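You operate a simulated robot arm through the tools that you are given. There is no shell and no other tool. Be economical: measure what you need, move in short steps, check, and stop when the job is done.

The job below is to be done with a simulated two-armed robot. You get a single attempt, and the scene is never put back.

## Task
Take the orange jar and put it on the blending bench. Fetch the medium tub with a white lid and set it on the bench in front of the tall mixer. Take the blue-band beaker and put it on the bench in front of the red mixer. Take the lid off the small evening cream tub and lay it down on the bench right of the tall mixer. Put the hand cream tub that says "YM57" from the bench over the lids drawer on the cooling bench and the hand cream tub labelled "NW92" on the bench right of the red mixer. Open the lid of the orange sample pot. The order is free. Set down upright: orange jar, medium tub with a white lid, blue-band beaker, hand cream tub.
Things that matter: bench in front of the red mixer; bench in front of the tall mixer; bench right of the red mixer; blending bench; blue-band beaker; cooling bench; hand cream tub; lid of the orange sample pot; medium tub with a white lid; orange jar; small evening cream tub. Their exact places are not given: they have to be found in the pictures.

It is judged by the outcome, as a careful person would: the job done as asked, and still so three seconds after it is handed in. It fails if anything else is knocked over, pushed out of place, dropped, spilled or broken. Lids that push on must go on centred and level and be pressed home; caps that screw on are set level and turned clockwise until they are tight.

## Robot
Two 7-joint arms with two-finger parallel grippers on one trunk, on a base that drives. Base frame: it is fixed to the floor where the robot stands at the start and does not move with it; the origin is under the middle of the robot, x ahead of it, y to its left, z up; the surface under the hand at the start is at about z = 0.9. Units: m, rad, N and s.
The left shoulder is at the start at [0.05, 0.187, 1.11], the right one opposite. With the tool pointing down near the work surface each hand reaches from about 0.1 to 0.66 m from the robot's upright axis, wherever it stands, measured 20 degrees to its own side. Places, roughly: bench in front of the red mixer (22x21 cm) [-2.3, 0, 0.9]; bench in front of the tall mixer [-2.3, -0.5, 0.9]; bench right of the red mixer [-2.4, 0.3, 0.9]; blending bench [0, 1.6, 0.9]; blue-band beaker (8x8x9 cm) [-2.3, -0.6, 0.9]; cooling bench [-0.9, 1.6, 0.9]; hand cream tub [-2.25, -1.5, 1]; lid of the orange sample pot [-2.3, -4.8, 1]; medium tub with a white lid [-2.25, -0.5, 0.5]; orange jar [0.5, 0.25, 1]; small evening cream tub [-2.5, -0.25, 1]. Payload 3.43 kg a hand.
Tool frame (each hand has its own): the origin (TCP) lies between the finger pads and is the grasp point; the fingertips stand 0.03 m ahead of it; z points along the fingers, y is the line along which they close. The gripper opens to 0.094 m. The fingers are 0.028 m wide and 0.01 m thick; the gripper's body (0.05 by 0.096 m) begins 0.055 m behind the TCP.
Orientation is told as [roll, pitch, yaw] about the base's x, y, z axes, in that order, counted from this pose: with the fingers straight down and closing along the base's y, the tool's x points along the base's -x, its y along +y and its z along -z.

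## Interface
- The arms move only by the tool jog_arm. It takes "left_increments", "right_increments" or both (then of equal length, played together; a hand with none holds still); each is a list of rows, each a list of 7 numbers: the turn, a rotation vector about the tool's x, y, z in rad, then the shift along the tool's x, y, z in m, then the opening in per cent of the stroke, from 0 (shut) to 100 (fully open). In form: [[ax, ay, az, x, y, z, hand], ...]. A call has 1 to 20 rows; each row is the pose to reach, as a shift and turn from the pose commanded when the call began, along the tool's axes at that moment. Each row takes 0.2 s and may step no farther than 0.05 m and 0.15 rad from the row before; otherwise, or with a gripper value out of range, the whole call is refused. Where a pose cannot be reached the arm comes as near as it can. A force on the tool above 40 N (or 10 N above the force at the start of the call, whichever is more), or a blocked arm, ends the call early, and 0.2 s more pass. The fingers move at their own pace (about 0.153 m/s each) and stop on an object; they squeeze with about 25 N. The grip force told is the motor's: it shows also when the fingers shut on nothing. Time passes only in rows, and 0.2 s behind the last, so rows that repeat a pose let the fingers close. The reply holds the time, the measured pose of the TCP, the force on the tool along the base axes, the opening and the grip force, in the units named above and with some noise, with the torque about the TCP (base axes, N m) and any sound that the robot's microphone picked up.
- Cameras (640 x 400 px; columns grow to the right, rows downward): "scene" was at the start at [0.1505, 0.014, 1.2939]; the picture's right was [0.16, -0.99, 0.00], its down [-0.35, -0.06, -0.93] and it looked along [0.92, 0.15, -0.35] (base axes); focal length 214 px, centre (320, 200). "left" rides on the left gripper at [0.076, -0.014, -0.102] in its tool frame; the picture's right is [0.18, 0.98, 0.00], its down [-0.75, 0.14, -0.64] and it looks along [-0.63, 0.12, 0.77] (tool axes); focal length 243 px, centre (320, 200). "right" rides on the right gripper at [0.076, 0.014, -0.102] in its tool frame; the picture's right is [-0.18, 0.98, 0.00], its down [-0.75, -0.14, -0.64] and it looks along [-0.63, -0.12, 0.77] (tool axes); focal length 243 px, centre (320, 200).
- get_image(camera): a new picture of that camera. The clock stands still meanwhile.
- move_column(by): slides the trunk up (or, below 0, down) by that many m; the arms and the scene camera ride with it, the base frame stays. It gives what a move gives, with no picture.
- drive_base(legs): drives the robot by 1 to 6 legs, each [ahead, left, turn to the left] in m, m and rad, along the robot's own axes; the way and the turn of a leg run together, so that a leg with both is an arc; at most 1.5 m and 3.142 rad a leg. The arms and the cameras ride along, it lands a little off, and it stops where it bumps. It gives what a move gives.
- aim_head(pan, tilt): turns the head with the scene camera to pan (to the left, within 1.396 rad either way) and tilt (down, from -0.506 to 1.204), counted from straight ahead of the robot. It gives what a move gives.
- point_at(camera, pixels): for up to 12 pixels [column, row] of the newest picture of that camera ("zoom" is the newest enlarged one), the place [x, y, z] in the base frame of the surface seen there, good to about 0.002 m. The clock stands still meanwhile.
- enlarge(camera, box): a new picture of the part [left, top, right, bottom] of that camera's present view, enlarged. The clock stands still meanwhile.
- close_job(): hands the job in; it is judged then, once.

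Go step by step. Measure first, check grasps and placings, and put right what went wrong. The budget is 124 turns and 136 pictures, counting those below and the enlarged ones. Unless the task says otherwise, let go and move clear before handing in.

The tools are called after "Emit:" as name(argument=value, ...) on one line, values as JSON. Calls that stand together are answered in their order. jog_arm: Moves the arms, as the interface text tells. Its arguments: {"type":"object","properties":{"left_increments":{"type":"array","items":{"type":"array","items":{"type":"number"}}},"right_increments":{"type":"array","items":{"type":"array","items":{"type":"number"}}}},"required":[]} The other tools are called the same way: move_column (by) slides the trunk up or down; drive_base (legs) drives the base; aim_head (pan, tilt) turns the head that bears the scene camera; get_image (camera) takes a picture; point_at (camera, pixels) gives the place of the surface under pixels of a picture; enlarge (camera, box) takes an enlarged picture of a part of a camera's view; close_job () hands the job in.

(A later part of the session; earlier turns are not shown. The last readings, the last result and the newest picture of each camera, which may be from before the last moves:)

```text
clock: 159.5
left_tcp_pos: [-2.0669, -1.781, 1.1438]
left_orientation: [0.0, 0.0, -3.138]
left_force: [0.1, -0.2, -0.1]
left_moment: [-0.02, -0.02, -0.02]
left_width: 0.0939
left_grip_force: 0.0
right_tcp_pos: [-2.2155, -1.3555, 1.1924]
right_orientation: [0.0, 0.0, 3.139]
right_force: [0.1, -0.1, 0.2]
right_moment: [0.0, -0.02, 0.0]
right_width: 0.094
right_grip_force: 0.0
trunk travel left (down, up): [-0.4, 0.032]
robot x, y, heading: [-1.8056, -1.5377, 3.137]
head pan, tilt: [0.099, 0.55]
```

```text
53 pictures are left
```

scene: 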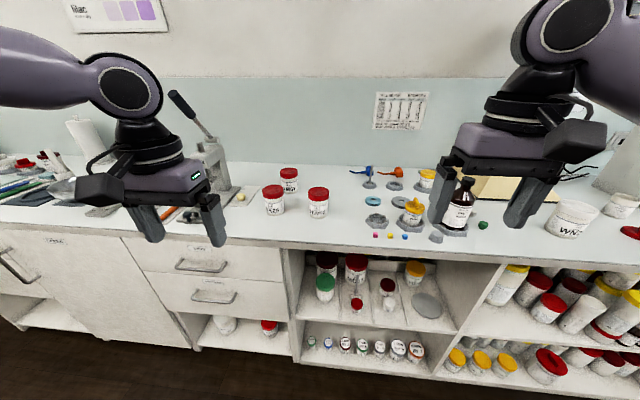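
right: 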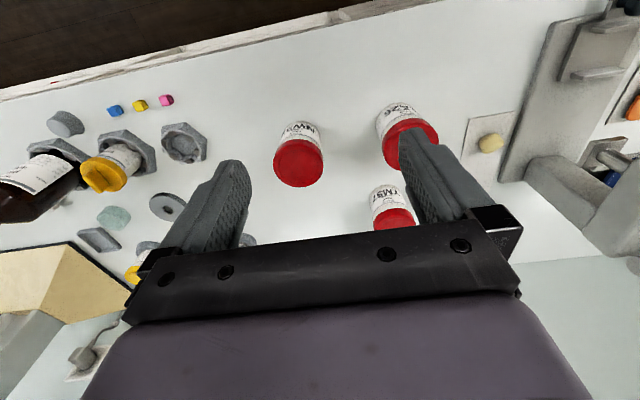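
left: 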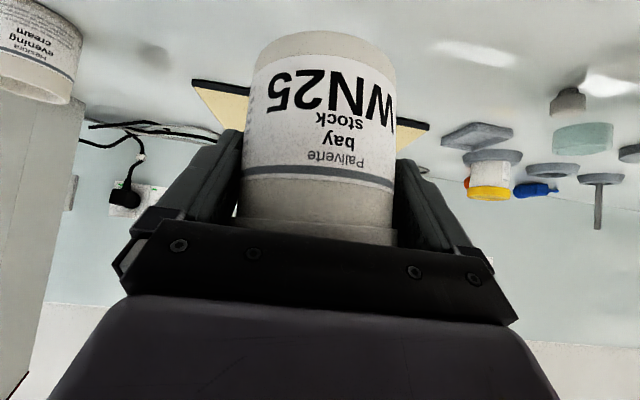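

Emit:
point_at(camera="right", pixels=[[298, 163], [275, 160], [322, 163], [298, 185], [298, 142], [388, 215], [410, 218]])

Emit:
jog_arm(right_increments=[[0, 0, 0, -0.033, -0.018, 0, 100], [0, 0, 0, -0.066, -0.035, 0, 100], [0, 0, 0, -0.0985, -0.0525, 0, 100], [0, 0, 0, -0.0985, -0.0525, 0.04, 100], [0, 0, 0, -0.0985, -0.0525, 0.08, 100], [0, 0, 0, -0.0985, -0.0525, 0.11, 100]])

Emit:
get_image(camera="right")

```text
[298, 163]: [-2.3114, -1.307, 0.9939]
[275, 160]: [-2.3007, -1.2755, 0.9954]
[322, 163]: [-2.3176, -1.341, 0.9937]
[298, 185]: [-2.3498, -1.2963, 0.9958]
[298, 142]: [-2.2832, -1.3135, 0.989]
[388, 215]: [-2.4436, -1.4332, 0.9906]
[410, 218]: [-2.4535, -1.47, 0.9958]
```

```text
clock: 160.9
left_tcp_pos: [-2.0659, -1.7788, 1.1438]
left_orientation: [-0.001, -0.001, -3.139]
left_force: [-0.7, 0.0, 0.0]
left_moment: [0.04, 0.03, 0.02]
left_width: 0.0942
left_grip_force: 0.1
right_tcp_pos: [-2.3118, -1.303, 1.0813]
right_orientation: [0.002, -0.002, 3.139]
right_force: [-0.3, -0.1, 0.2]
right_moment: [-0.02, 0.02, 0.0]
right_width: 0.0941
right_grip_force: 0.2
trunk travel left (down, up): [-0.4, 0.032]
robot x, y, heading: [-1.8023, -1.5365, 3.142]
head pan, tilt: [0.099, 0.55]
```

```text
52 pictures are left
```

right: 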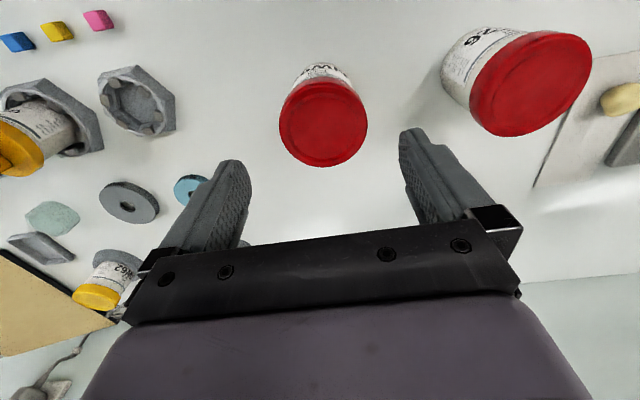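

I fine-align to (-2.317,-1.308), descend to z≈0.96 and grip.

Emit:
jog_arm(right_increments=[[0, 0, 0, -0.005, 0.005, 0.03, 100], [0, 0, 0, -0.005, 0.005, 0.07, 100], [0, 0, 0, -0.005, 0.005, 0.1, 100], [0, 0, 0, -0.005, 0.005, 0.122, 100], [0, 0, 0, -0.005, 0.005, 0.122, 0], [0, 0, 0, -0.005, 0.005, 0.122, 0], [0, 0, 0, -0.005, 0.005, 0.122, 0], [0, 0, 0, -0.005, 0.005, 0.122, 0]])

```text
clock: 162.7
left_tcp_pos: [-2.0669, -1.7784, 1.1435]
left_orientation: [0.0, 0.0, -3.139]
left_force: [-0.2, 0.9, 0.2]
left_moment: [0.03, -0.02, 0.04]
left_width: 0.0942
left_grip_force: 0.0
right_tcp_pos: [-2.3187, -1.3089, 0.9596]
right_orientation: [0.0, -0.002, 3.14]
right_force: [-0.4, -0.2, 0.8]
right_moment: [0.09, -0.02, 0.01]
right_width: 0.0741
right_grip_force: 25.6
trunk travel left (down, up): [-0.4, 0.032]
robot x, y, heading: [-1.8004, -1.5376, 3.141]
head pan, tilt: [0.099, 0.55]
```

NW92 gripped (74 mm). I lift and retract it, then drive right 0.34 m for YM57.

Emit:
jog_arm(right_increments=[[0, 0, 0, 0, 0, -0.04, 0], [0, 0, 0, 0, 0, -0.08, 0], [0, 0, 0, 0, 0, -0.12, 0], [0, 0, 0, 0.02, 0, -0.16, 0], [0, 0, 0, 0.06, 0, -0.18, 0], [0, 0, 0, 0.1, 0, -0.18, 0], [0, 0, 0, 0.14, 0, -0.18, 0], [0, 0, 0, 0.18, -0.02, -0.18, 0], [0, 0, 0, 0.2, -0.05, -0.18, 0]])

Emit:
get_image(camera="right")

Emit:
drive_base(legs=[[0.03, -0.34, 0]])

Emit:
get_image(camera="scene")

```text
clock: 164.7
left_tcp_pos: [-2.0658, -1.7791, 1.1432]
left_orientation: [0.002, -0.001, -3.138]
left_force: [0.7, 0.2, -0.2]
left_moment: [-0.02, 0.04, 0.01]
left_width: 0.094
left_grip_force: 0.0
right_tcp_pos: [-2.1165, -1.2587, 1.139]
right_orientation: [0.0, -0.002, 3.141]
right_force: [0.8, -0.8, -2.4]
right_moment: [-0.03, 0.06, -0.05]
right_width: 0.0741
right_grip_force: 25.2
trunk travel left (down, up): [-0.4, 0.032]
robot x, y, heading: [-1.8004, -1.5406, 3.137]
head pan, tilt: [0.099, 0.55]
```

```text
51 pictures are left
```

right: 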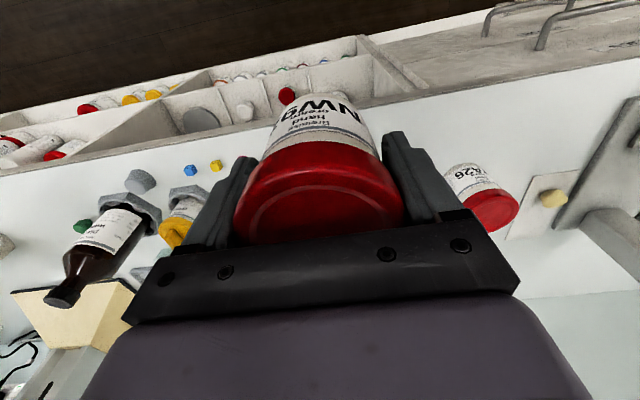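

```text
clock: 168.2
left_tcp_pos: [-2.0949, -1.438, 1.1442]
left_orientation: [0.001, 0.0, -3.137]
left_force: [0.0, -0.5, -0.4]
left_moment: [0.02, 0.01, -0.01]
left_width: 0.0938
left_grip_force: 0.1
right_tcp_pos: [-2.1475, -0.9179, 1.1389]
right_orientation: [-0.002, -0.001, -3.142]
right_force: [-0.3, 0.7, -2.8]
right_moment: [-0.02, -0.02, -0.01]
right_width: 0.0743
right_grip_force: 25.0
trunk travel left (down, up): [-0.4, 0.032]
robot x, y, heading: [-1.8313, -1.1974, 3.142]
head pan, tilt: [0.099, 0.55]
```

```text
50 pictures are left
```

scene: 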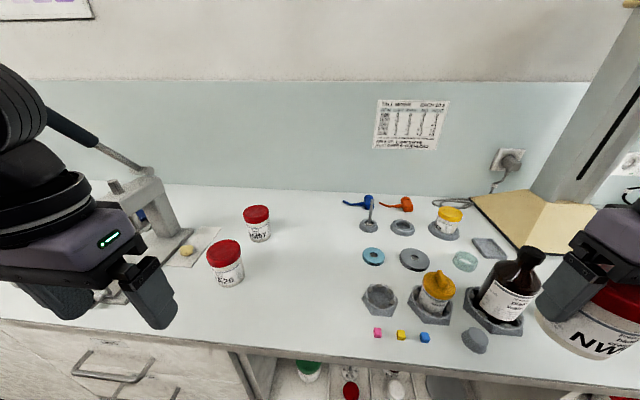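

I measure YM57 (258,213) again and move the left hand to a tilted pre-grasp pose coming from the freed right side.

Emit:
point_at(camera="scene", pixels=[[257, 213], [244, 214], [269, 213], [260, 235], [256, 207], [225, 250]])

Emit:
jog_arm(left_increments=[[-0.023, -0.09, -0.081, -0.035, -0.003, 0, 100], [-0.046, -0.179, -0.162, -0.07, -0.006, 0, 100], [-0.069, -0.269, -0.244, -0.105, -0.01, 0, 100], [-0.092, -0.359, -0.325, -0.14, -0.014, 0, 100], [-0.115, -0.449, -0.406, -0.175, -0.018, 0, 100], [-0.1375, -0.5384, -0.4872, -0.21, -0.02, 0, 100], [-0.1375, -0.5384, -0.4872, -0.25, -0.025, 0.01, 100], [-0.1375, -0.5384, -0.4872, -0.285, -0.03, 0.03, 100], [-0.1375, -0.5384, -0.4872, -0.31, -0.03, 0.055, 100], [-0.1375, -0.5384, -0.4872, -0.319, -0.03, 0.075, 100], [-0.1375, -0.5384, -0.4872, -0.319, -0.03, 0.075, 100]])

Emit:
get_image(camera="left")

Emit:
get_image(camera="scene")

```text
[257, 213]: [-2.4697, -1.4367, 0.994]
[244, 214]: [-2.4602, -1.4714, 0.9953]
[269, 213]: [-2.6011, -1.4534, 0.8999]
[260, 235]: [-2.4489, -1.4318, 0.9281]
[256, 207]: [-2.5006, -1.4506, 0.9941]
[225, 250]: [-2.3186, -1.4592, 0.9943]
```

```text
clock: 170.6
left_tcp_pos: [-2.3976, -1.4289, 1.0725]
left_orientation: [-0.002, -0.551, -2.635]
left_force: [-0.8, 0.9, -0.6]
left_moment: [0.01, -0.01, -0.01]
left_width: 0.0942
left_grip_force: 0.1
left hand out of reach, approached as far as the arm can: row 9, 10, 11
right_tcp_pos: [-2.1483, -0.9169, 1.139]
right_orientation: [0.001, -0.001, -3.142]
right_force: [0.6, 0.0, -2.7]
right_moment: [-0.04, 0.01, 0.01]
right_width: 0.0742
right_grip_force: 25.1
trunk travel left (down, up): [-0.4, 0.032]
robot x, y, heading: [-1.8303, -1.1977, 3.142]
head pan, tilt: [0.099, 0.55]
```

```text
49 pictures are left
```

left: 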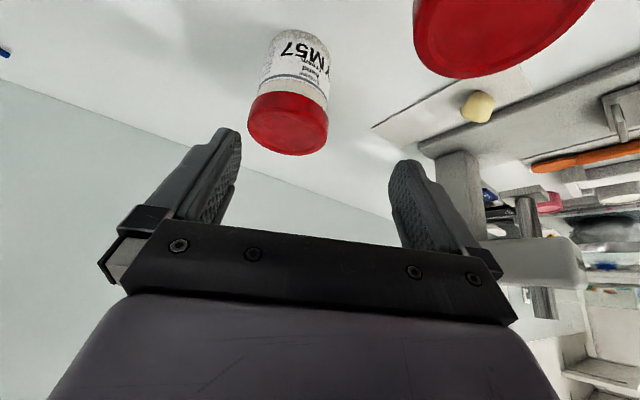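

```text
48 pictures are left
```

scene: 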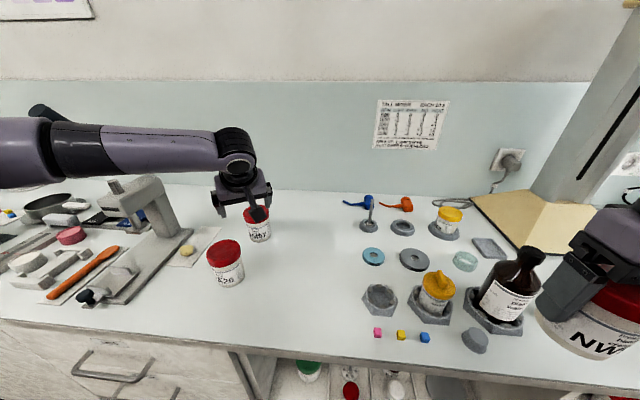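

Reach is short by a few cm. I measure the lid from the left camera, and the lever's and forearm's positions, before tilting more.

Emit:
point_at(camera="left", pixels=[[251, 122], [326, 138], [288, 152], [290, 118], [290, 85]])

Emit:
point_at(camera="scene", pixels=[[38, 108], [60, 150], [100, 140], [160, 150], [60, 175], [115, 175], [145, 185]])

```text
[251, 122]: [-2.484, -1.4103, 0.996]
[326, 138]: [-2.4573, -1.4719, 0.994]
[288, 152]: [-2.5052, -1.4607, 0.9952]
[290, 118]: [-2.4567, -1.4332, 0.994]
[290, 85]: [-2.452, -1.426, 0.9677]
```

```text
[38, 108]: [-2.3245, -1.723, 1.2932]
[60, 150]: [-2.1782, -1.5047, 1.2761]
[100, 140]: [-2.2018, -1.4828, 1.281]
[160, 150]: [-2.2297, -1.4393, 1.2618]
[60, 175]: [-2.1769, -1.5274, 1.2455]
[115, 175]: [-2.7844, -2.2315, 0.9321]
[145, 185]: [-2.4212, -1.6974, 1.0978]
```

The lever is clear (y −1.72 vs forearm −1.5); YM57 centre is (-2.471,-1.441). I tilt to 0.8 and go to a new pre-grasp.

Emit:
jog_arm(left_increments=[[0, -0.125, 0, 0.0, -0.012, 0.0, 100], [0, -0.25, 0, 0.0, -0.0248, 0, 100], [0, -0.25, 0, 0.015, -0.0248, 0.015, 100], [0, -0.25, 0, 0.029, -0.0248, 0.0303, 100], [0, -0.25, 0, 0.029, -0.0248, 0.0303, 100]])

Emit:
get_image(camera="left")

```text
clock: 171.8
left_tcp_pos: [-2.3858, -1.4313, 1.0435]
left_orientation: [0.0, -0.801, -2.636]
left_force: [-0.1, 0.5, 0.7]
left_moment: [-0.02, 0.02, -0.03]
left_width: 0.094
left_grip_force: 0.1
left hand out of reach, approached as far as the arm can: row 1, 2, 3, 4, 5
right_tcp_pos: [-2.1498, -0.9173, 1.1384]
right_orientation: [0.0, -0.002, -3.143]
right_force: [-0.8, -0.9, -2.1]
right_moment: [-0.05, -0.01, 0.03]
right_width: 0.0742
right_grip_force: 24.8
trunk travel left (down, up): [-0.4, 0.032]
robot x, y, heading: [-1.8338, -1.1971, 3.141]
head pan, tilt: [0.099, 0.55]
```

```text
47 pictures are left
```

left: 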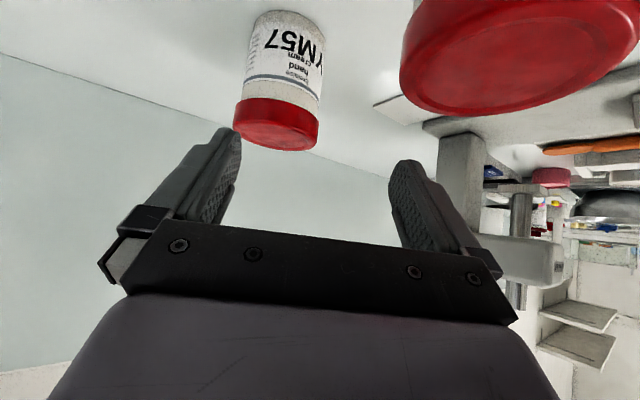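

The limit is inward reach, so I'll shift the base right 0.1 m; first I raise and retract the right hand to stay clear of the bottle.

Emit:
jog_arm(right_increments=[[0, 0, 0, 0.02, 0, -0.03, 0], [0, 0, 0, 0.04, 0, -0.06, 0], [0, 0, 0, 0.06, 0, -0.09, 0]])

Emit:
drive_base(legs=[[0.025, -0.1, 0]])

```text
clock: 172.6
left_tcp_pos: [-2.3838, -1.434, 1.0437]
left_orientation: [-0.002, -0.8, -2.634]
left_force: [0.3, 0.0, 0.1]
left_moment: [0.01, 0.03, 0.02]
left_width: 0.0942
left_grip_force: 0.1
right_tcp_pos: [-2.0876, -0.9188, 1.2294]
right_orientation: [0.001, 0.0, 3.141]
right_force: [0.3, 1.2, -1.7]
right_moment: [0.0, 0.01, -0.01]
right_width: 0.074
right_grip_force: 24.7
trunk travel left (down, up): [-0.4, 0.032]
robot x, y, heading: [-1.832, -1.1986, 3.143]
head pan, tilt: [0.099, 0.55]
```

```text
clock: 174.2
left_tcp_pos: [-2.4097, -1.333, 1.0445]
left_orientation: [0.001, -0.798, -2.639]
left_force: [-0.1, -0.4, 0.0]
left_moment: [-0.04, 0.0, 0.02]
left_width: 0.0938
left_grip_force: 0.3
right_tcp_pos: [-2.1131, -0.8172, 1.2292]
right_orientation: [0.001, -0.002, 3.14]
right_force: [-1.2, -0.3, -2.4]
right_moment: [0.0, 0.01, 0.01]
right_width: 0.0744
right_grip_force: 25.2
trunk travel left (down, up): [-0.4, 0.032]
robot x, y, heading: [-1.8569, -1.0966, 3.141]
head pan, tilt: [0.099, 0.55]
```

Emit:
jog_arm(left_increments=[[0, 0, 0, -0.003, 0.022, 0.0, 100], [0, 0, 0, -0.006, 0.044, 0.01, 100], [0, 0, 0, -0.0096, 0.0652, 0.0278, 100], [0, 0, 0, -0.0096, 0.0652, 0.0278, 100]])

Emit:
get_image(camera="left")

```text
clock: 175.2
left_tcp_pos: [-2.4013, -1.402, 1.0303]
left_orientation: [0.001, -0.801, -2.638]
left_force: [0.2, 0.1, 0.8]
left_moment: [0.0, 0.0, 0.01]
left_width: 0.094
left_grip_force: 0.1
right_tcp_pos: [-2.1126, -0.8181, 1.2296]
right_orientation: [0.001, -0.002, 3.139]
right_force: [0.0, 0.4, -1.6]
right_moment: [0.0, 0.0, 0.03]
right_width: 0.0742
right_grip_force: 25.3
trunk travel left (down, up): [-0.4, 0.032]
robot x, y, heading: [-1.8573, -1.0978, 3.139]
head pan, tilt: [0.099, 0.55]
```

```text
46 pictures are left
```

left: 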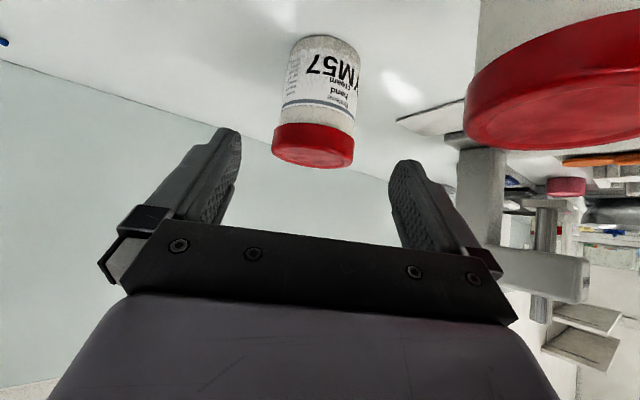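

Emit:
point_at(camera="left", pixels=[[273, 143], [352, 152], [313, 166], [290, 95], [354, 105], [520, 145], [470, 120]])

```text
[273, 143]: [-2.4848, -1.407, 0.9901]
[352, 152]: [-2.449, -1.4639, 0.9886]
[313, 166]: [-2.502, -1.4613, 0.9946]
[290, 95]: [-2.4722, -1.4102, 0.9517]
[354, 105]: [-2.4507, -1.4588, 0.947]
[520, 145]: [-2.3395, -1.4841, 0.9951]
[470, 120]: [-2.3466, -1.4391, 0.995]
```

Centred within 2 mm. I advance and grip YM57.

Emit:
jog_arm(left_increments=[[0, 0, 0, 0, -0.0015, 0.03, 100], [0, 0, 0, 0, -0.0015, 0.06, 100], [0, 0, 0, 0.0008, -0.0015, 0.09, 100], [0, 0, 0, 0.0008, -0.0015, 0.1068, 100], [0, 0, 0, 0.0008, -0.0015, 0.1068, 0], [0, 0, 0, 0.0008, -0.0015, 0.1068, 0], [0, 0, 0, 0.0008, -0.0015, 0.1068, 0], [0, 0, 0, 0.0008, -0.0015, 0.1068, 0]])

Emit:
get_image(camera="left")

```text
clock: 177.0
left_tcp_pos: [-2.4617, -1.4437, 0.963]
left_orientation: [0.001, -0.799, -2.64]
left_force: [0.0, -0.7, 0.3]
left_moment: [-0.01, 0.0, 0.02]
left_width: 0.0672
left_grip_force: 25.4
left hand out of reach, approached as far as the arm can: row 4, 5, 6, 7, 8
right_tcp_pos: [-2.1126, -0.8184, 1.2288]
right_orientation: [0.0, -0.001, 3.139]
right_force: [0.3, -0.7, -1.7]
right_moment: [0.03, 0.01, -0.01]
right_width: 0.0741
right_grip_force: 25.3
trunk travel left (down, up): [-0.4, 0.032]
robot x, y, heading: [-1.8567, -1.1005, 3.14]
head pan, tilt: [0.099, 0.55]
```

```text
45 pictures are left
```

left: 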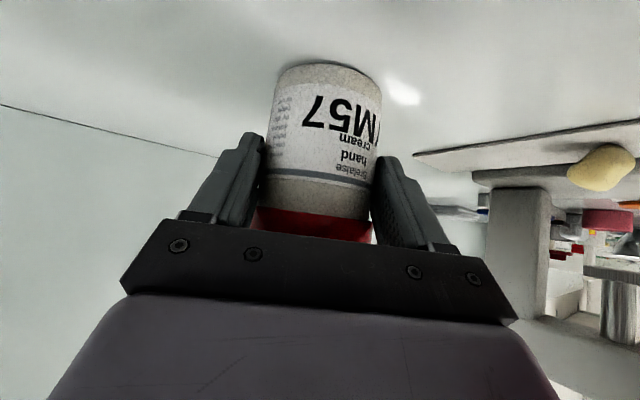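

Gripped (67 mm). I lift 0.12 m, then back the base out.

Emit:
jog_arm(left_increments=[[0, 0, 0, -0.0215, 0, -0.0209, 0], [0, 0, 0, -0.043, 0, -0.0418, 0], [0, 0, 0, -0.0645, 0, -0.0627, 0], [0, 0, 0, -0.086, 0, -0.0836, 0], [0, 0, 0, -0.086, 0, -0.0836, 0]])

Emit:
enlarge(camera="left", box=[100, 20, 540, 300])

Emit:
drive_base(legs=[[-0.4, 0, 0]])

```text
clock: 178.2
left_tcp_pos: [-2.4591, -1.4436, 1.0849]
left_orientation: [-0.002, -0.8, -2.639]
left_force: [0.0, -0.1, -2.1]
left_moment: [0.04, -0.02, 0.02]
left_width: 0.0671
left_grip_force: 25.3
right_tcp_pos: [-2.1117, -0.8189, 1.2296]
right_orientation: [0.0, 0.001, 3.141]
right_force: [-0.2, -0.4, -1.2]
right_moment: [0.01, 0.0, 0.0]
right_width: 0.0741
right_grip_force: 24.8
trunk travel left (down, up): [-0.4, 0.032]
robot x, y, heading: [-1.8594, -1.0963, 3.14]
head pan, tilt: [0.099, 0.55]
```

```text
1.43 times, centred on (320, 160) of left
```

zoom: 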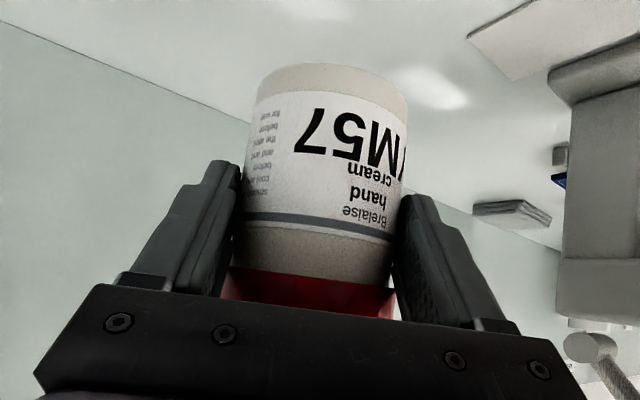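

```text
clock: 180.7
left_tcp_pos: [-2.0544, -1.4452, 1.0851]
left_orientation: [-0.001, -0.8, -2.636]
left_force: [0.0, 0.1, -1.5]
left_moment: [0.01, -0.03, 0.01]
left_width: 0.0672
left_grip_force: 25.4
right_tcp_pos: [-1.7094, -0.8191, 1.2294]
right_orientation: [0.002, -0.001, -3.142]
right_force: [0.3, -0.1, -2.4]
right_moment: [0.0, 0.05, -0.01]
right_width: 0.0741
right_grip_force: 25.1
trunk travel left (down, up): [-0.4, 0.032]
robot x, y, heading: [-1.4547, -1.0952, 3.139]
head pan, tilt: [0.099, 0.55]
```

Both tubs are in hand. I retract the left hand and drive right to the red mixer's right side.

Emit:
jog_arm(left_increments=[[0, 0, 0, 0.0244, 0.0194, -0.0251, 0], [0, 0, 0, 0.0488, 0.0387, -0.0502, 0], [0, 0, 0, 0.0732, 0.0581, -0.0753, 0], [0, 0, 0, 0.0976, 0.0774, -0.1004, 0], [0, 0, 0, 0.122, 0.0968, -0.1255, 0]])

Emit:
drive_base(legs=[[0, -1.14, 0]])

Emit:
get_image(camera="scene")

```text
clock: 181.9
left_tcp_pos: [-1.8535, -1.4445, 1.0847]
left_orientation: [0.0, -0.801, -2.637]
left_force: [-0.7, -1.0, -2.2]
left_moment: [0.03, 0.0, 0.01]
left_width: 0.0672
left_grip_force: 25.3
right_tcp_pos: [-1.7072, -0.8199, 1.2282]
right_orientation: [-0.001, -0.003, -3.142]
right_force: [-0.5, 0.3, -1.6]
right_moment: [0.0, -0.01, 0.01]
right_width: 0.074
right_grip_force: 25.2
trunk travel left (down, up): [-0.4, 0.032]
robot x, y, heading: [-1.454, -1.0933, 3.147]
head pan, tilt: [0.099, 0.55]
```

```text
clock: 192.1
left_tcp_pos: [-1.8503, -0.3048, 1.0849]
left_orientation: [0.0, -0.798, -2.655]
left_force: [0.0, 0.0, -2.5]
left_moment: [-0.01, -0.03, 0.01]
left_width: 0.0667
left_grip_force: 25.0
right_tcp_pos: [-1.6931, 0.3191, 1.2292]
right_orientation: [0.0, -0.003, 3.123]
right_force: [0.5, -0.2, -2.4]
right_moment: [0.0, 0.01, 0.01]
right_width: 0.0742
right_grip_force: 25.1
trunk travel left (down, up): [-0.4, 0.032]
robot x, y, heading: [-1.4402, 0.0335, 3.127]
head pan, tilt: [0.099, 0.55]
```

```text
43 pictures are left
```

scene: 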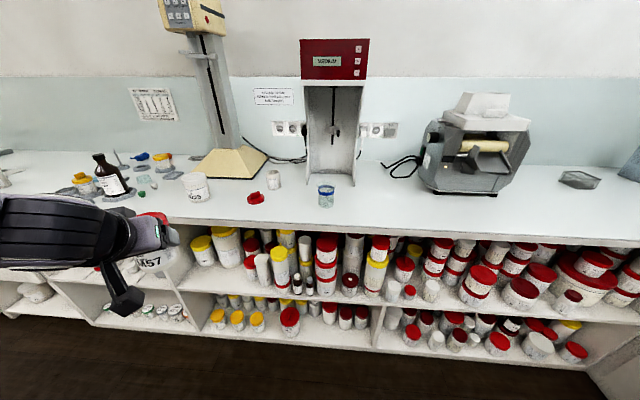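

I measure the free space right of the red mixer around (390,190).

Emit:
point_at(camera="scene", pixels=[[358, 184], [395, 195], [390, 175], [425, 190], [430, 160], [400, 165], [385, 185], [470, 193]])

```text
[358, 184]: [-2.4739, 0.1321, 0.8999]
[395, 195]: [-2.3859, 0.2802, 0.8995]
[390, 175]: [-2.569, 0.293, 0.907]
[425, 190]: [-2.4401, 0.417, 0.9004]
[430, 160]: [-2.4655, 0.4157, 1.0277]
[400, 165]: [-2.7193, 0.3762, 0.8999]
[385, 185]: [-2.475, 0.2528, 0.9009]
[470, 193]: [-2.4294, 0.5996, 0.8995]
```

Free spot (-2.36,0.27). I drive ahead 0.40 m and extend the right hand.

Emit:
drive_base(legs=[[0.4, 0, 0.014]])

Emit:
jog_arm(right_increments=[[0, 0, 0, -0.04, 0.01, 0, 0], [0, 0, 0, -0.08, 0.02, 0, 0], [0, 0, 0, -0.12, 0.03, 0, 0], [0, 0, 0, -0.16, 0.04, 0, 0], [0, 0, 0, -0.2, 0.045, 0.02, 0], [0, 0, 0, -0.235, 0.045, 0.05, 0], [0, 0, 0, -0.26, 0.045, 0.09, 0], [0, 0, 0, -0.26, 0.045, 0.13, 0], [0, 0, 0, -0.26, 0.045, 0.17, 0], [0, 0, 0, -0.26, 0.045, 0.21, 0], [0, 0, 0, -0.26, 0.045, 0.235, 0]])

Emit:
get_image(camera="scene")

```text
clock: 194.6
left_tcp_pos: [-2.245, -0.304, 1.0849]
left_orientation: [0.001, -0.799, -2.642]
left_force: [1.4, -1.1, -2.0]
left_moment: [0.02, -0.04, 0.04]
left_width: 0.067
left_grip_force: 25.1
right_tcp_pos: [-2.0981, 0.3187, 1.2281]
right_orientation: [0.0, 0.0, 3.138]
right_force: [0.3, 0.0, -1.6]
right_moment: [0.02, 0.0, 0.0]
right_width: 0.074
right_grip_force: 25.2
trunk travel left (down, up): [-0.4, 0.032]
robot x, y, heading: [-1.8449, 0.0372, 3.133]
head pan, tilt: [0.099, 0.55]
```

```text
clock: 197.0
left_tcp_pos: [-2.2442, -0.3031, 1.0847]
left_orientation: [0.0, -0.799, -2.641]
left_force: [-0.5, 1.2, -2.2]
left_moment: [0.02, -0.01, 0.02]
left_width: 0.0668
left_grip_force: 25.6
right_tcp_pos: [-2.3559, 0.2752, 0.9939]
right_orientation: [-0.001, 0.0, 3.138]
right_force: [-0.4, -0.2, -3.1]
right_moment: [0.03, 0.02, 0.0]
right_width: 0.0739
right_grip_force: 24.9
trunk travel left (down, up): [-0.4, 0.032]
robot x, y, heading: [-1.8426, 0.038, 3.134]
head pan, tilt: [0.099, 0.55]
```

```text
42 pictures are left
```

scene: 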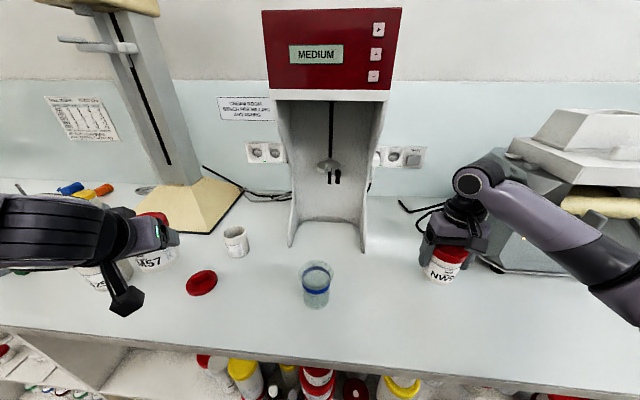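

I lower NW92 to contact.

Emit:
jog_arm(right_increments=[[0, 0, 0, 0, 0, 0.02, 0], [0, 0, 0, 0, 0, 0.031, 0], [0, 0, 0, 0, 0, 0.033, 0], [0, 0, 0, 0, 0, 0.035, 0], [0, 0, 0, 0, 0, 0.037, 0], [0, 0, 0, 0, 0, 0.039, 0]])

```text
clock: 198.4
left_tcp_pos: [-2.2433, -0.3044, 1.0844]
left_orientation: [-0.002, -0.8, -2.64]
left_force: [-0.3, -0.4, -2.1]
left_moment: [0.01, -0.02, -0.01]
left_width: 0.0669
left_grip_force: 25.1
right_tcp_pos: [-2.3568, 0.2773, 0.9577]
right_orientation: [0.003, -0.009, 3.136]
right_force: [-1.9, 3.9, 20.4]
right_moment: [0.01, -0.24, 0.01]
right_width: 0.0737
right_grip_force: 25.1
trunk travel left (down, up): [-0.4, 0.032]
robot x, y, heading: [-1.8425, 0.0382, 3.138]
head pan, tilt: [0.099, 0.55]
```

In contact. I ease, release, rise and retract.

Emit:
jog_arm(right_increments=[[0, 0, 0, 0, 0, -0.002, 0], [0, 0, 0, 0, 0, -0.002, 100], [0, 0, 0, 0, 0, -0.002, 100], [0, 0, 0, 0, 0, -0.04, 100], [0, 0, 0, 0, 0, -0.08, 100], [0, 0, 0, 0, 0, -0.12, 100], [0, 0, 0, 0.03, 0, -0.16, 100], [0, 0, 0, 0.07, 0, -0.18, 100], [0, 0, 0, 0.11, 0, -0.2, 100], [0, 0, 0, 0.15, 0, -0.2, 100]])

Emit:
get_image(camera="scene")

```text
clock: 200.6
left_tcp_pos: [-2.2437, -0.305, 1.0851]
left_orientation: [-0.001, -0.8, -2.641]
left_force: [0.1, -1.3, -0.9]
left_moment: [0.06, -0.06, -0.01]
left_width: 0.0667
left_grip_force: 25.3
right_tcp_pos: [-2.2072, 0.2771, 1.1546]
right_orientation: [0.0, 0.0, 3.138]
right_force: [0.4, 0.1, 0.4]
right_moment: [-0.02, -0.01, 0.03]
right_width: 0.0941
right_grip_force: 0.1
trunk travel left (down, up): [-0.4, 0.032]
robot x, y, heading: [-1.8429, 0.0387, 3.136]
head pan, tilt: [0.099, 0.55]
```

```text
41 pictures are left
```

scene: 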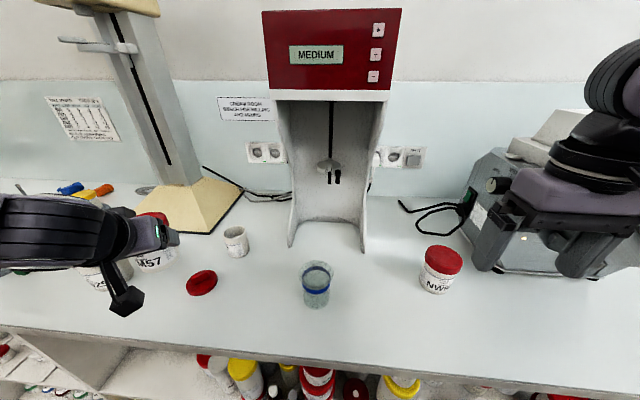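

NW92 stands right of the red mixer. Now I carry YM57 to the cooling bench: back off, turn right and approach for a look.

Emit:
drive_base(legs=[[-0.6, 0, 0], [0, 0, -1.571], [0.6, -0.8, 0]])

Emit:
aim_head(pan=0.3, tilt=0.5)

Emit:
get_image(camera="scene")

```text
clock: 214.9
left_tcp_pos: [-0.7755, 1.0341, 1.0847]
left_orientation: [0.0, -0.798, 2.056]
left_force: [-0.3, 0.5, -2.7]
left_moment: [-0.01, -0.03, 0.06]
left_width: 0.0668
left_grip_force: 24.7
right_tcp_pos: [-0.1945, 0.99, 1.1541]
right_orientation: [0.0, -0.002, 1.551]
right_force: [0.4, -0.2, 0.4]
right_moment: [0.01, 0.02, -0.02]
right_width: 0.0942
right_grip_force: 0.0
trunk travel left (down, up): [-0.4, 0.032]
robot x, y, heading: [-0.4366, 0.6275, 1.551]
head pan, tilt: [0.099, 0.55]
```

```text
clock: 215.6
left_tcp_pos: [-0.7749, 1.0332, 1.0838]
left_orientation: [0.0, -0.799, 2.055]
left_force: [0.0, -0.4, -1.8]
left_moment: [0.0, -0.03, -0.02]
left_width: 0.0666
left_grip_force: 25.1
right_tcp_pos: [-0.1939, 0.9887, 1.1555]
right_orientation: [0.0, -0.002, 1.552]
right_force: [0.8, 0.7, -0.1]
right_moment: [-0.03, -0.02, 0.03]
right_width: 0.0941
right_grip_force: 0.0
trunk travel left (down, up): [-0.4, 0.032]
robot x, y, heading: [-0.4375, 0.6276, 1.551]
head pan, tilt: [0.3, 0.499]
```

```text
40 pictures are left
```

scene: 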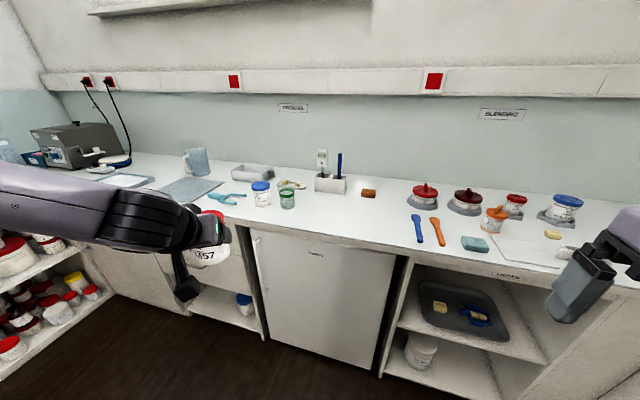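

Emit:
point_at(camera="scene", pixels=[[300, 225], [315, 212], [288, 205], [330, 190], [262, 200], [320, 225], [370, 195], [340, 215], [285, 225], [295, 107]])

Emit:
enlarge(camera="scene", box=[220, 140, 400, 260])

```text
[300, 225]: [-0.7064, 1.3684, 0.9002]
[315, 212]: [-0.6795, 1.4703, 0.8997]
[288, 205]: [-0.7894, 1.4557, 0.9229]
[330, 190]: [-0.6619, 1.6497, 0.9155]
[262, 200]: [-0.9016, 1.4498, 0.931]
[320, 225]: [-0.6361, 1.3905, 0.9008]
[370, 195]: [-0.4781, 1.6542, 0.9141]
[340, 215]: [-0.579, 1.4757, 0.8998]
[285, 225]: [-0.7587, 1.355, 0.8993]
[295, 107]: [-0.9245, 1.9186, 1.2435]
```

```text
3.33 times, centred on (310, 200) of scene
```

zoom: 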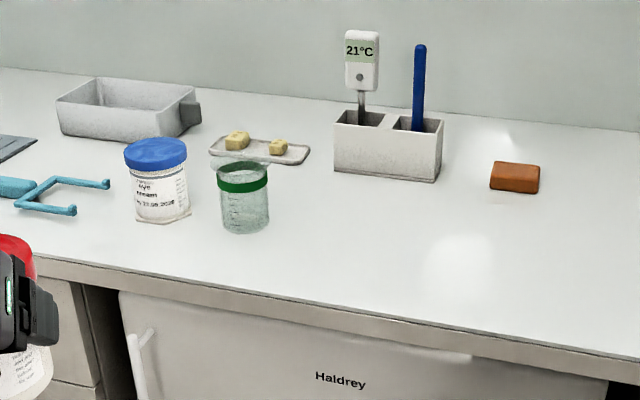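

Free spot at (-0.66,1.49) on the cooling bench, right of the green beaker. I drive 0.335 ahead and 0.115 right, then extend.

Emit:
drive_base(legs=[[0.335, -0.115, 0.02]])

```text
clock: 217.9
left_tcp_pos: [-0.6598, 1.362, 1.0847]
left_orientation: [-0.001, -0.8, 2.07]
left_force: [1.2, 0.3, -2.3]
left_moment: [-0.05, -0.01, 0.01]
left_width: 0.0666
left_grip_force: 25.6
right_tcp_pos: [-0.0803, 1.3252, 1.156]
right_orientation: [0.001, 0.0, 1.568]
right_force: [0.5, 0.0, -1.2]
right_moment: [-0.03, 0.0, -0.03]
right_width: 0.0939
right_grip_force: 0.0
trunk travel left (down, up): [-0.4, 0.032]
robot x, y, heading: [-0.3161, 0.9596, 1.563]
head pan, tilt: [0.3, 0.499]
```

Emit:
jog_arm(left_increments=[[0, 0, 0, -0.0245, -0.019, 0.0252, 0], [0, 0, 0, -0.049, -0.038, 0.0504, 0], [0, 0, 0, -0.0735, -0.0574, 0.0756, 0], [0, 0, 0, -0.052, -0.0574, 0.0965, 0], [0, 0, 0, -0.0305, -0.0574, 0.1174, 0], [0, 0, 0, -0.009, -0.0574, 0.1383, 0], [0, 0, 0, 0.0089, -0.0574, 0.1557, 0], [0, 0, 0, 0.0089, -0.0574, 0.1557, 0]])

Emit:
aim_head(pan=0.5, tilt=0.6)

Emit:
get_image(camera="scene")

```text
clock: 219.7
left_tcp_pos: [-0.6628, 1.4821, 0.9682]
left_orientation: [-0.001, -0.799, 2.073]
left_force: [-0.5, -0.1, -1.9]
left_moment: [-0.07, 0.03, -0.03]
left_width: 0.0668
left_grip_force: 25.2
right_tcp_pos: [-0.079, 1.325, 1.1537]
right_orientation: [0.001, 0.0, 1.567]
right_force: [-0.1, 0.9, 0.1]
right_moment: [0.0, -0.01, -0.02]
right_width: 0.094
right_grip_force: 0.1
trunk travel left (down, up): [-0.4, 0.032]
robot x, y, heading: [-0.3145, 0.9603, 1.56]
head pan, tilt: [0.3, 0.499]
```

```text
clock: 220.4
left_tcp_pos: [-0.6641, 1.4825, 0.9676]
left_orientation: [-0.001, -0.801, 2.072]
left_force: [-0.3, 0.6, -1.6]
left_moment: [-0.03, -0.02, -0.01]
left_width: 0.0667
left_grip_force: 25.0
right_tcp_pos: [-0.08, 1.3248, 1.1558]
right_orientation: [0.001, -0.001, 1.567]
right_force: [-0.1, -0.3, 0.1]
right_moment: [0.0, -0.04, -0.02]
right_width: 0.0939
right_grip_force: 0.1
trunk travel left (down, up): [-0.4, 0.032]
robot x, y, heading: [-0.3139, 0.958, 1.564]
head pan, tilt: [0.499, 0.6]
```

```text
38 pictures are left
```

scene: 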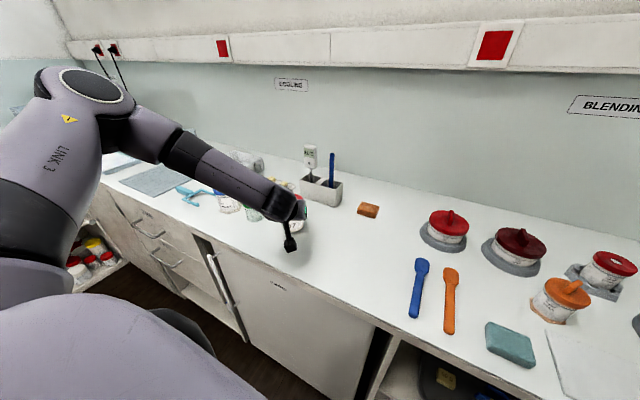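

I lower the last millimetres to contact.

Emit:
jog_arm(left_increments=[[0, 0, 0, 0.0022, 0, 0.0021, 0], [0, 0, 0, 0.0036, 0, 0.0035, 0], [0, 0, 0, 0.005, 0, 0.0049, 0], [0, 0, 0, 0.0065, 0, 0.0063, 0], [0, 0, 0, 0.0079, 0, 0.0077, 0]])

```text
clock: 221.6
left_tcp_pos: [-0.6613, 1.4809, 0.9627]
left_orientation: [-0.002, -0.806, 2.076]
left_force: [-1.9, -5.2, 15.6]
left_moment: [0.49, 0.76, 0.31]
left_width: 0.067
left_grip_force: 25.3
right_tcp_pos: [-0.0771, 1.3231, 1.1546]
right_orientation: [0.0, -0.003, 1.567]
right_force: [-0.9, -0.1, -0.9]
right_moment: [-0.02, -0.01, -0.02]
right_width: 0.0941
right_grip_force: 0.1
trunk travel left (down, up): [-0.4, 0.032]
robot x, y, heading: [-0.315, 0.9581, 1.566]
head pan, tilt: [0.499, 0.6]
```

Contact. I ease, release and withdraw along the fingers, then check.

Emit:
jog_arm(left_increments=[[0, 0, 0, -0.002, 0, -0.002, 0], [0, 0, 0, -0.002, 0, -0.002, 100], [0, 0, 0, -0.002, 0, -0.002, 100], [0, 0, 0, -0.002, 0, -0.03, 100], [0, 0, 0, -0.002, 0, -0.07, 100], [0, 0, 0, -0.002, 0, -0.11, 100], [0, 0, 0, -0.03, 0, -0.15, 100], [0, 0, 0, -0.06, 0, -0.18, 100]])

Emit:
enlarge(camera="scene", box=[160, 120, 400, 280])

```text
clock: 223.4
left_tcp_pos: [-0.6166, 1.4031, 1.1279]
left_orientation: [0.001, -0.797, 2.07]
left_force: [0.3, 0.0, 0.1]
left_moment: [-0.02, -0.01, 0.02]
left_width: 0.0941
left_grip_force: 0.0
right_tcp_pos: [-0.0791, 1.3241, 1.1541]
right_orientation: [0.0, 0.0, 1.568]
right_force: [-0.4, -1.0, -0.3]
right_moment: [-0.01, 0.02, 0.01]
right_width: 0.0939
right_grip_force: 0.0
trunk travel left (down, up): [-0.4, 0.032]
robot x, y, heading: [-0.3151, 0.9569, 1.565]
head pan, tilt: [0.499, 0.6]
```

```text
2.50 times, centred on (280, 200) of scene
```

zoom: 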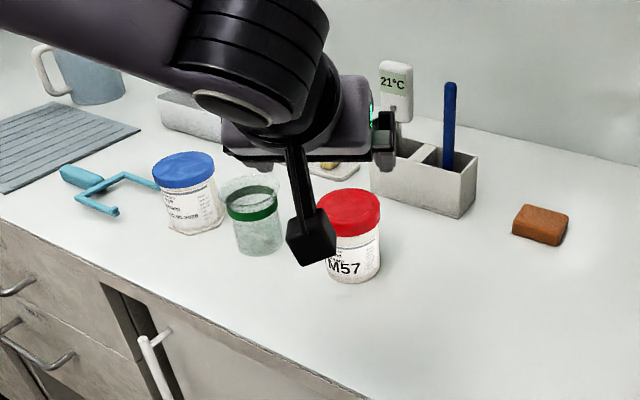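

YM57 stands on the cooling bench. Now the sample pot at y≈-4.8: I level the left hand, back off, turn around toward −y and look at the way.

Emit:
jog_arm(left_increments=[[0, 0.14, 0, 0.02, 0, -0.03, 60], [0, 0.28, 0, 0.04, 0, -0.06, 60], [0, 0.42, 0, 0.06, 0, -0.06, 60], [0, 0.56, 0, 0.06, 0, -0.06, 60], [0, 0.7, 0, 0.06, 0, -0.06, 60], [0, 0.8, 0, 0.06, 0, -0.06, 60]])

Emit:
drive_base(legs=[[-0.5, 0, 0], [0, 0, 3.14]])

Emit:
aim_head(pan=-0.2, tilt=0.25)

Emit:
get_image(camera="scene")

```text
clock: 224.8
left_tcp_pos: [-0.5791, 1.3301, 1.126]
left_orientation: [0.002, 0.003, 2.07]
left_force: [0.5, -0.5, -0.7]
left_moment: [-0.01, 0.01, 0.01]
left_width: 0.0563
left_grip_force: 0.0
right_tcp_pos: [-0.0797, 1.3247, 1.1557]
right_orientation: [0.0, -0.001, 1.57]
right_force: [0.6, 0.6, 0.1]
right_moment: [0.01, 0.01, 0.0]
right_width: 0.0942
right_grip_force: 0.1
trunk travel left (down, up): [-0.4, 0.032]
robot x, y, heading: [-0.3156, 0.9609, 1.56]
head pan, tilt: [0.499, 0.6]
```

```text
clock: 235.1
left_tcp_pos: [-0.0596, 0.079, 1.1273]
left_orientation: [0.001, 0.0, -1.081]
left_force: [-0.5, 0.5, -0.4]
left_moment: [0.0, 0.01, -0.01]
left_width: 0.0563
left_grip_force: 0.1
right_tcp_pos: [-0.5581, 0.0918, 1.155]
right_orientation: [0.0, -0.001, -1.587]
right_force: [0.5, 0.0, -0.4]
right_moment: [-0.01, 0.01, -0.01]
right_width: 0.094
right_grip_force: 0.0
trunk travel left (down, up): [-0.4, 0.032]
robot x, y, heading: [-0.312, 0.4551, -1.59]
head pan, tilt: [0.499, 0.6]
```

```text
clock: 236.2
left_tcp_pos: [-0.0601, 0.0807, 1.1263]
left_orientation: [0.0, 0.002, -1.081]
left_force: [0.9, 0.7, 0.4]
left_moment: [0.03, -0.01, -0.06]
left_width: 0.0566
left_grip_force: 0.0
right_tcp_pos: [-0.5581, 0.0915, 1.1546]
right_orientation: [0.0, -0.001, -1.588]
right_force: [0.6, -0.9, 0.8]
right_moment: [0.03, -0.03, 0.04]
right_width: 0.0942
right_grip_force: 0.0
trunk travel left (down, up): [-0.4, 0.032]
robot x, y, heading: [-0.3179, 0.4564, -1.582]
head pan, tilt: [-0.201, 0.25]
```

```text
36 pictures are left
```

scene: 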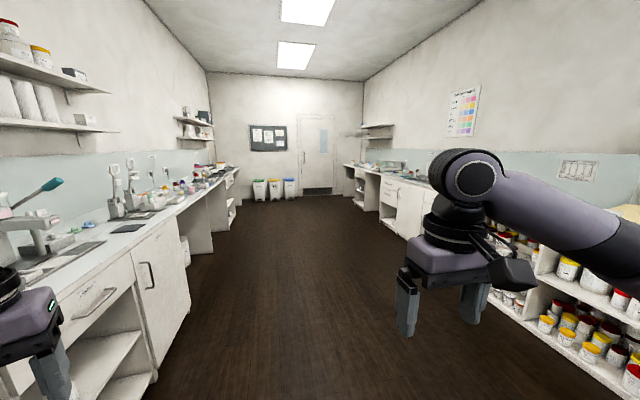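

The aisle is clear. I drive along it to about (-1.1,-4.4) and look.

Emit:
drive_base(legs=[[0.5, -0.7, 0.015], [1.45, 0, 0], [1.45, 0, 0], [1.45, 0, 0]])

Emit:
aim_head(pan=-1.1, tilt=0.35)

Emit:
get_image(camera="scene")

```text
clock: 263.2
left_tcp_pos: [-0.7636, -4.7423, 1.1262]
left_orientation: [0.001, -0.001, -1.057]
left_force: [-0.2, -0.2, 0.9]
left_moment: [0.0, 0.03, 0.01]
left_width: 0.0566
left_grip_force: 0.1
right_tcp_pos: [-1.2614, -4.7423, 1.1563]
right_orientation: [-0.001, -0.002, -1.562]
right_force: [-0.2, 0.8, -0.5]
right_moment: [0.0, -0.02, 0.0]
right_width: 0.0938
right_grip_force: 0.0
trunk travel left (down, up): [-0.4, 0.032]
robot x, y, heading: [-1.0306, -4.3741, -1.561]
head pan, tilt: [-0.201, 0.25]
```

```text
clock: 264.4
left_tcp_pos: [-0.7622, -4.7415, 1.1272]
left_orientation: [0.001, -0.001, -1.057]
left_force: [0.5, -0.1, 0.6]
left_moment: [0.02, -0.02, -0.02]
left_width: 0.0562
left_grip_force: 0.0
right_tcp_pos: [-1.2617, -4.7407, 1.1547]
right_orientation: [0.0, -0.001, -1.562]
right_force: [0.4, 0.6, 0.0]
right_moment: [-0.03, -0.02, 0.03]
right_width: 0.0941
right_grip_force: 0.1
trunk travel left (down, up): [-0.4, 0.032]
robot x, y, heading: [-1.0297, -4.3694, -1.565]
head pan, tilt: [-1.1, 0.351]
```

```text
35 pictures are left
```

scene: 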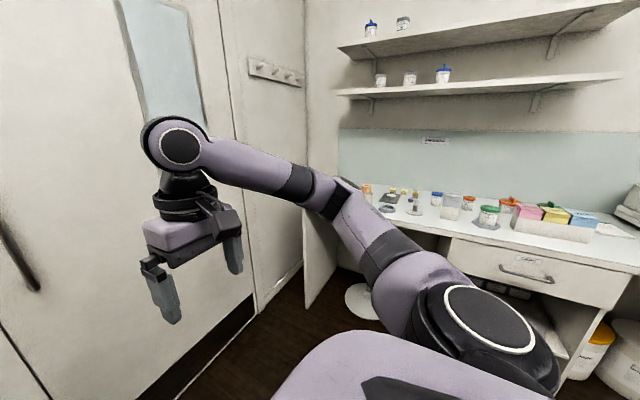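

I turn right to face that bench and look closer.

Emit:
drive_base(legs=[[0, 0, -1.577], [0.3, 0.2, 0]])

Emit:
aim_head(pan=0.1, tilt=0.4)

Emit:
get_image(camera="scene")

Emit:
enlarge(camera="scene", box=[200, 130, 440, 280])

```text
clock: 270.6
left_tcp_pos: [-1.7029, -4.8371, 1.1265]
left_orientation: [0.001, 0.002, -2.641]
left_force: [-0.1, 0.8, -0.5]
left_moment: [0.05, -0.01, 0.01]
left_width: 0.0564
left_grip_force: 0.0
right_tcp_pos: [-1.6974, -4.3381, 1.1556]
right_orientation: [0.0, 0.0, 3.139]
right_force: [0.4, 0.4, 0.6]
right_moment: [-0.01, 0.01, 0.0]
right_width: 0.0939
right_grip_force: 0.0
trunk travel left (down, up): [-0.4, 0.032]
robot x, y, heading: [-1.3306, -4.5786, 3.133]
head pan, tilt: [-1.1, 0.351]
```

```text
clock: 272.0
left_tcp_pos: [-1.7029, -4.8365, 1.1259]
left_orientation: [0.0, 0.0, -2.641]
left_force: [0.2, 0.4, -0.8]
left_moment: [-0.04, -0.01, 0.03]
left_width: 0.0564
left_grip_force: 0.0
right_tcp_pos: [-1.6958, -4.3382, 1.155]
right_orientation: [0.0, -0.002, 3.138]
right_force: [-0.5, 0.4, -0.3]
right_moment: [-0.02, 0.0, 0.03]
right_width: 0.094
right_grip_force: 0.0
trunk travel left (down, up): [-0.4, 0.032]
robot x, y, heading: [-1.3304, -4.5742, 3.138]
head pan, tilt: [0.099, 0.4]
```

```text
34 pictures are left
```

scene: 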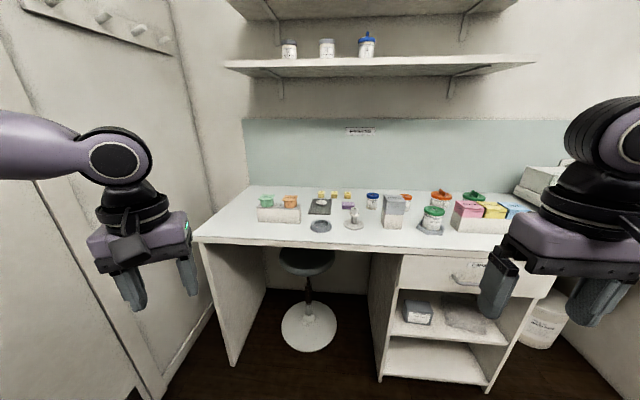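

```text
2.67 times, centred on (320, 205) of scene
```

zoom: 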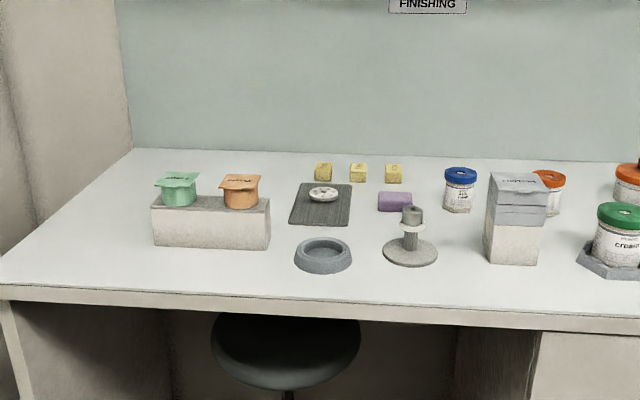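

The orange pot sits on a small block at zoom (240,190) with a flip lid. I measure it and drive closer.

Emit:
point_at(camera="zoom", pixels=[[240, 180], [240, 198], [225, 180], [258, 180], [230, 230], [265, 220], [155, 240], [180, 185], [300, 310], [200, 200]])

Emit:
drive_base(legs=[[0.35, 0.02, 0]])

Emit:
aim_head(pan=0.2, tilt=0.6)

Emit:
get_image(camera="scene")

```text
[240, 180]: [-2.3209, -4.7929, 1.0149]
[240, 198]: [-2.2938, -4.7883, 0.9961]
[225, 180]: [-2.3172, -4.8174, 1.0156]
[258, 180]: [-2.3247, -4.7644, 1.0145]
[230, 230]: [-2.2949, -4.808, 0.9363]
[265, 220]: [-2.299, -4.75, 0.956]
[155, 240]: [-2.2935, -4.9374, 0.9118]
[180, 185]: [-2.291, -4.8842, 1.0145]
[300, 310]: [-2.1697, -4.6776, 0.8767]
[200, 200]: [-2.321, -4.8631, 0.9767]
```

```text
clock: 274.3
left_tcp_pos: [-2.0512, -4.854, 1.1269]
left_orientation: [0.0, 0.0, -2.642]
left_force: [0.2, -0.4, 0.3]
left_moment: [0.01, -0.04, 0.01]
left_width: 0.0564
left_grip_force: 0.0
right_tcp_pos: [-2.0456, -4.3556, 1.1549]
right_orientation: [0.0, -0.002, 3.136]
right_force: [-0.4, -0.1, -0.1]
right_moment: [-0.01, -0.04, 0.01]
right_width: 0.094
right_grip_force: 0.1
trunk travel left (down, up): [-0.4, 0.032]
robot x, y, heading: [-1.6789, -4.5935, 3.134]
head pan, tilt: [0.099, 0.4]
```

```text
clock: 275.0
left_tcp_pos: [-2.0531, -4.8535, 1.1265]
left_orientation: [0.001, 0.0, -2.643]
left_force: [0.0, 0.7, -0.8]
left_moment: [0.01, -0.02, 0.01]
left_width: 0.0564
left_grip_force: 0.1
right_tcp_pos: [-2.0456, -4.3556, 1.1556]
right_orientation: [0.001, -0.001, 3.137]
right_force: [-0.3, -1.1, 0.4]
right_moment: [-0.01, 0.0, 0.03]
right_width: 0.0941
right_grip_force: 0.1
trunk travel left (down, up): [-0.4, 0.032]
robot x, y, heading: [-1.681, -4.5947, 3.132]
head pan, tilt: [0.201, 0.6]
```

```text
32 pictures are left
```

scene: 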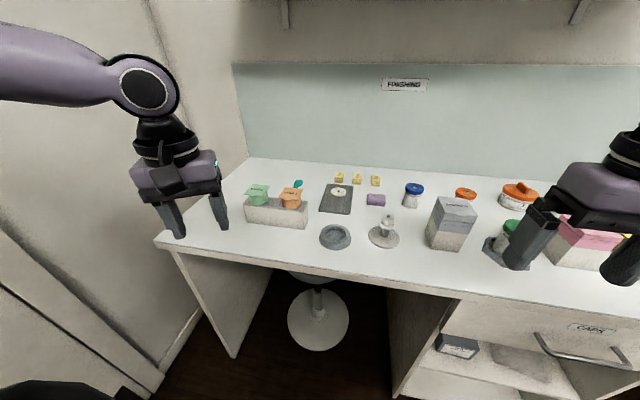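

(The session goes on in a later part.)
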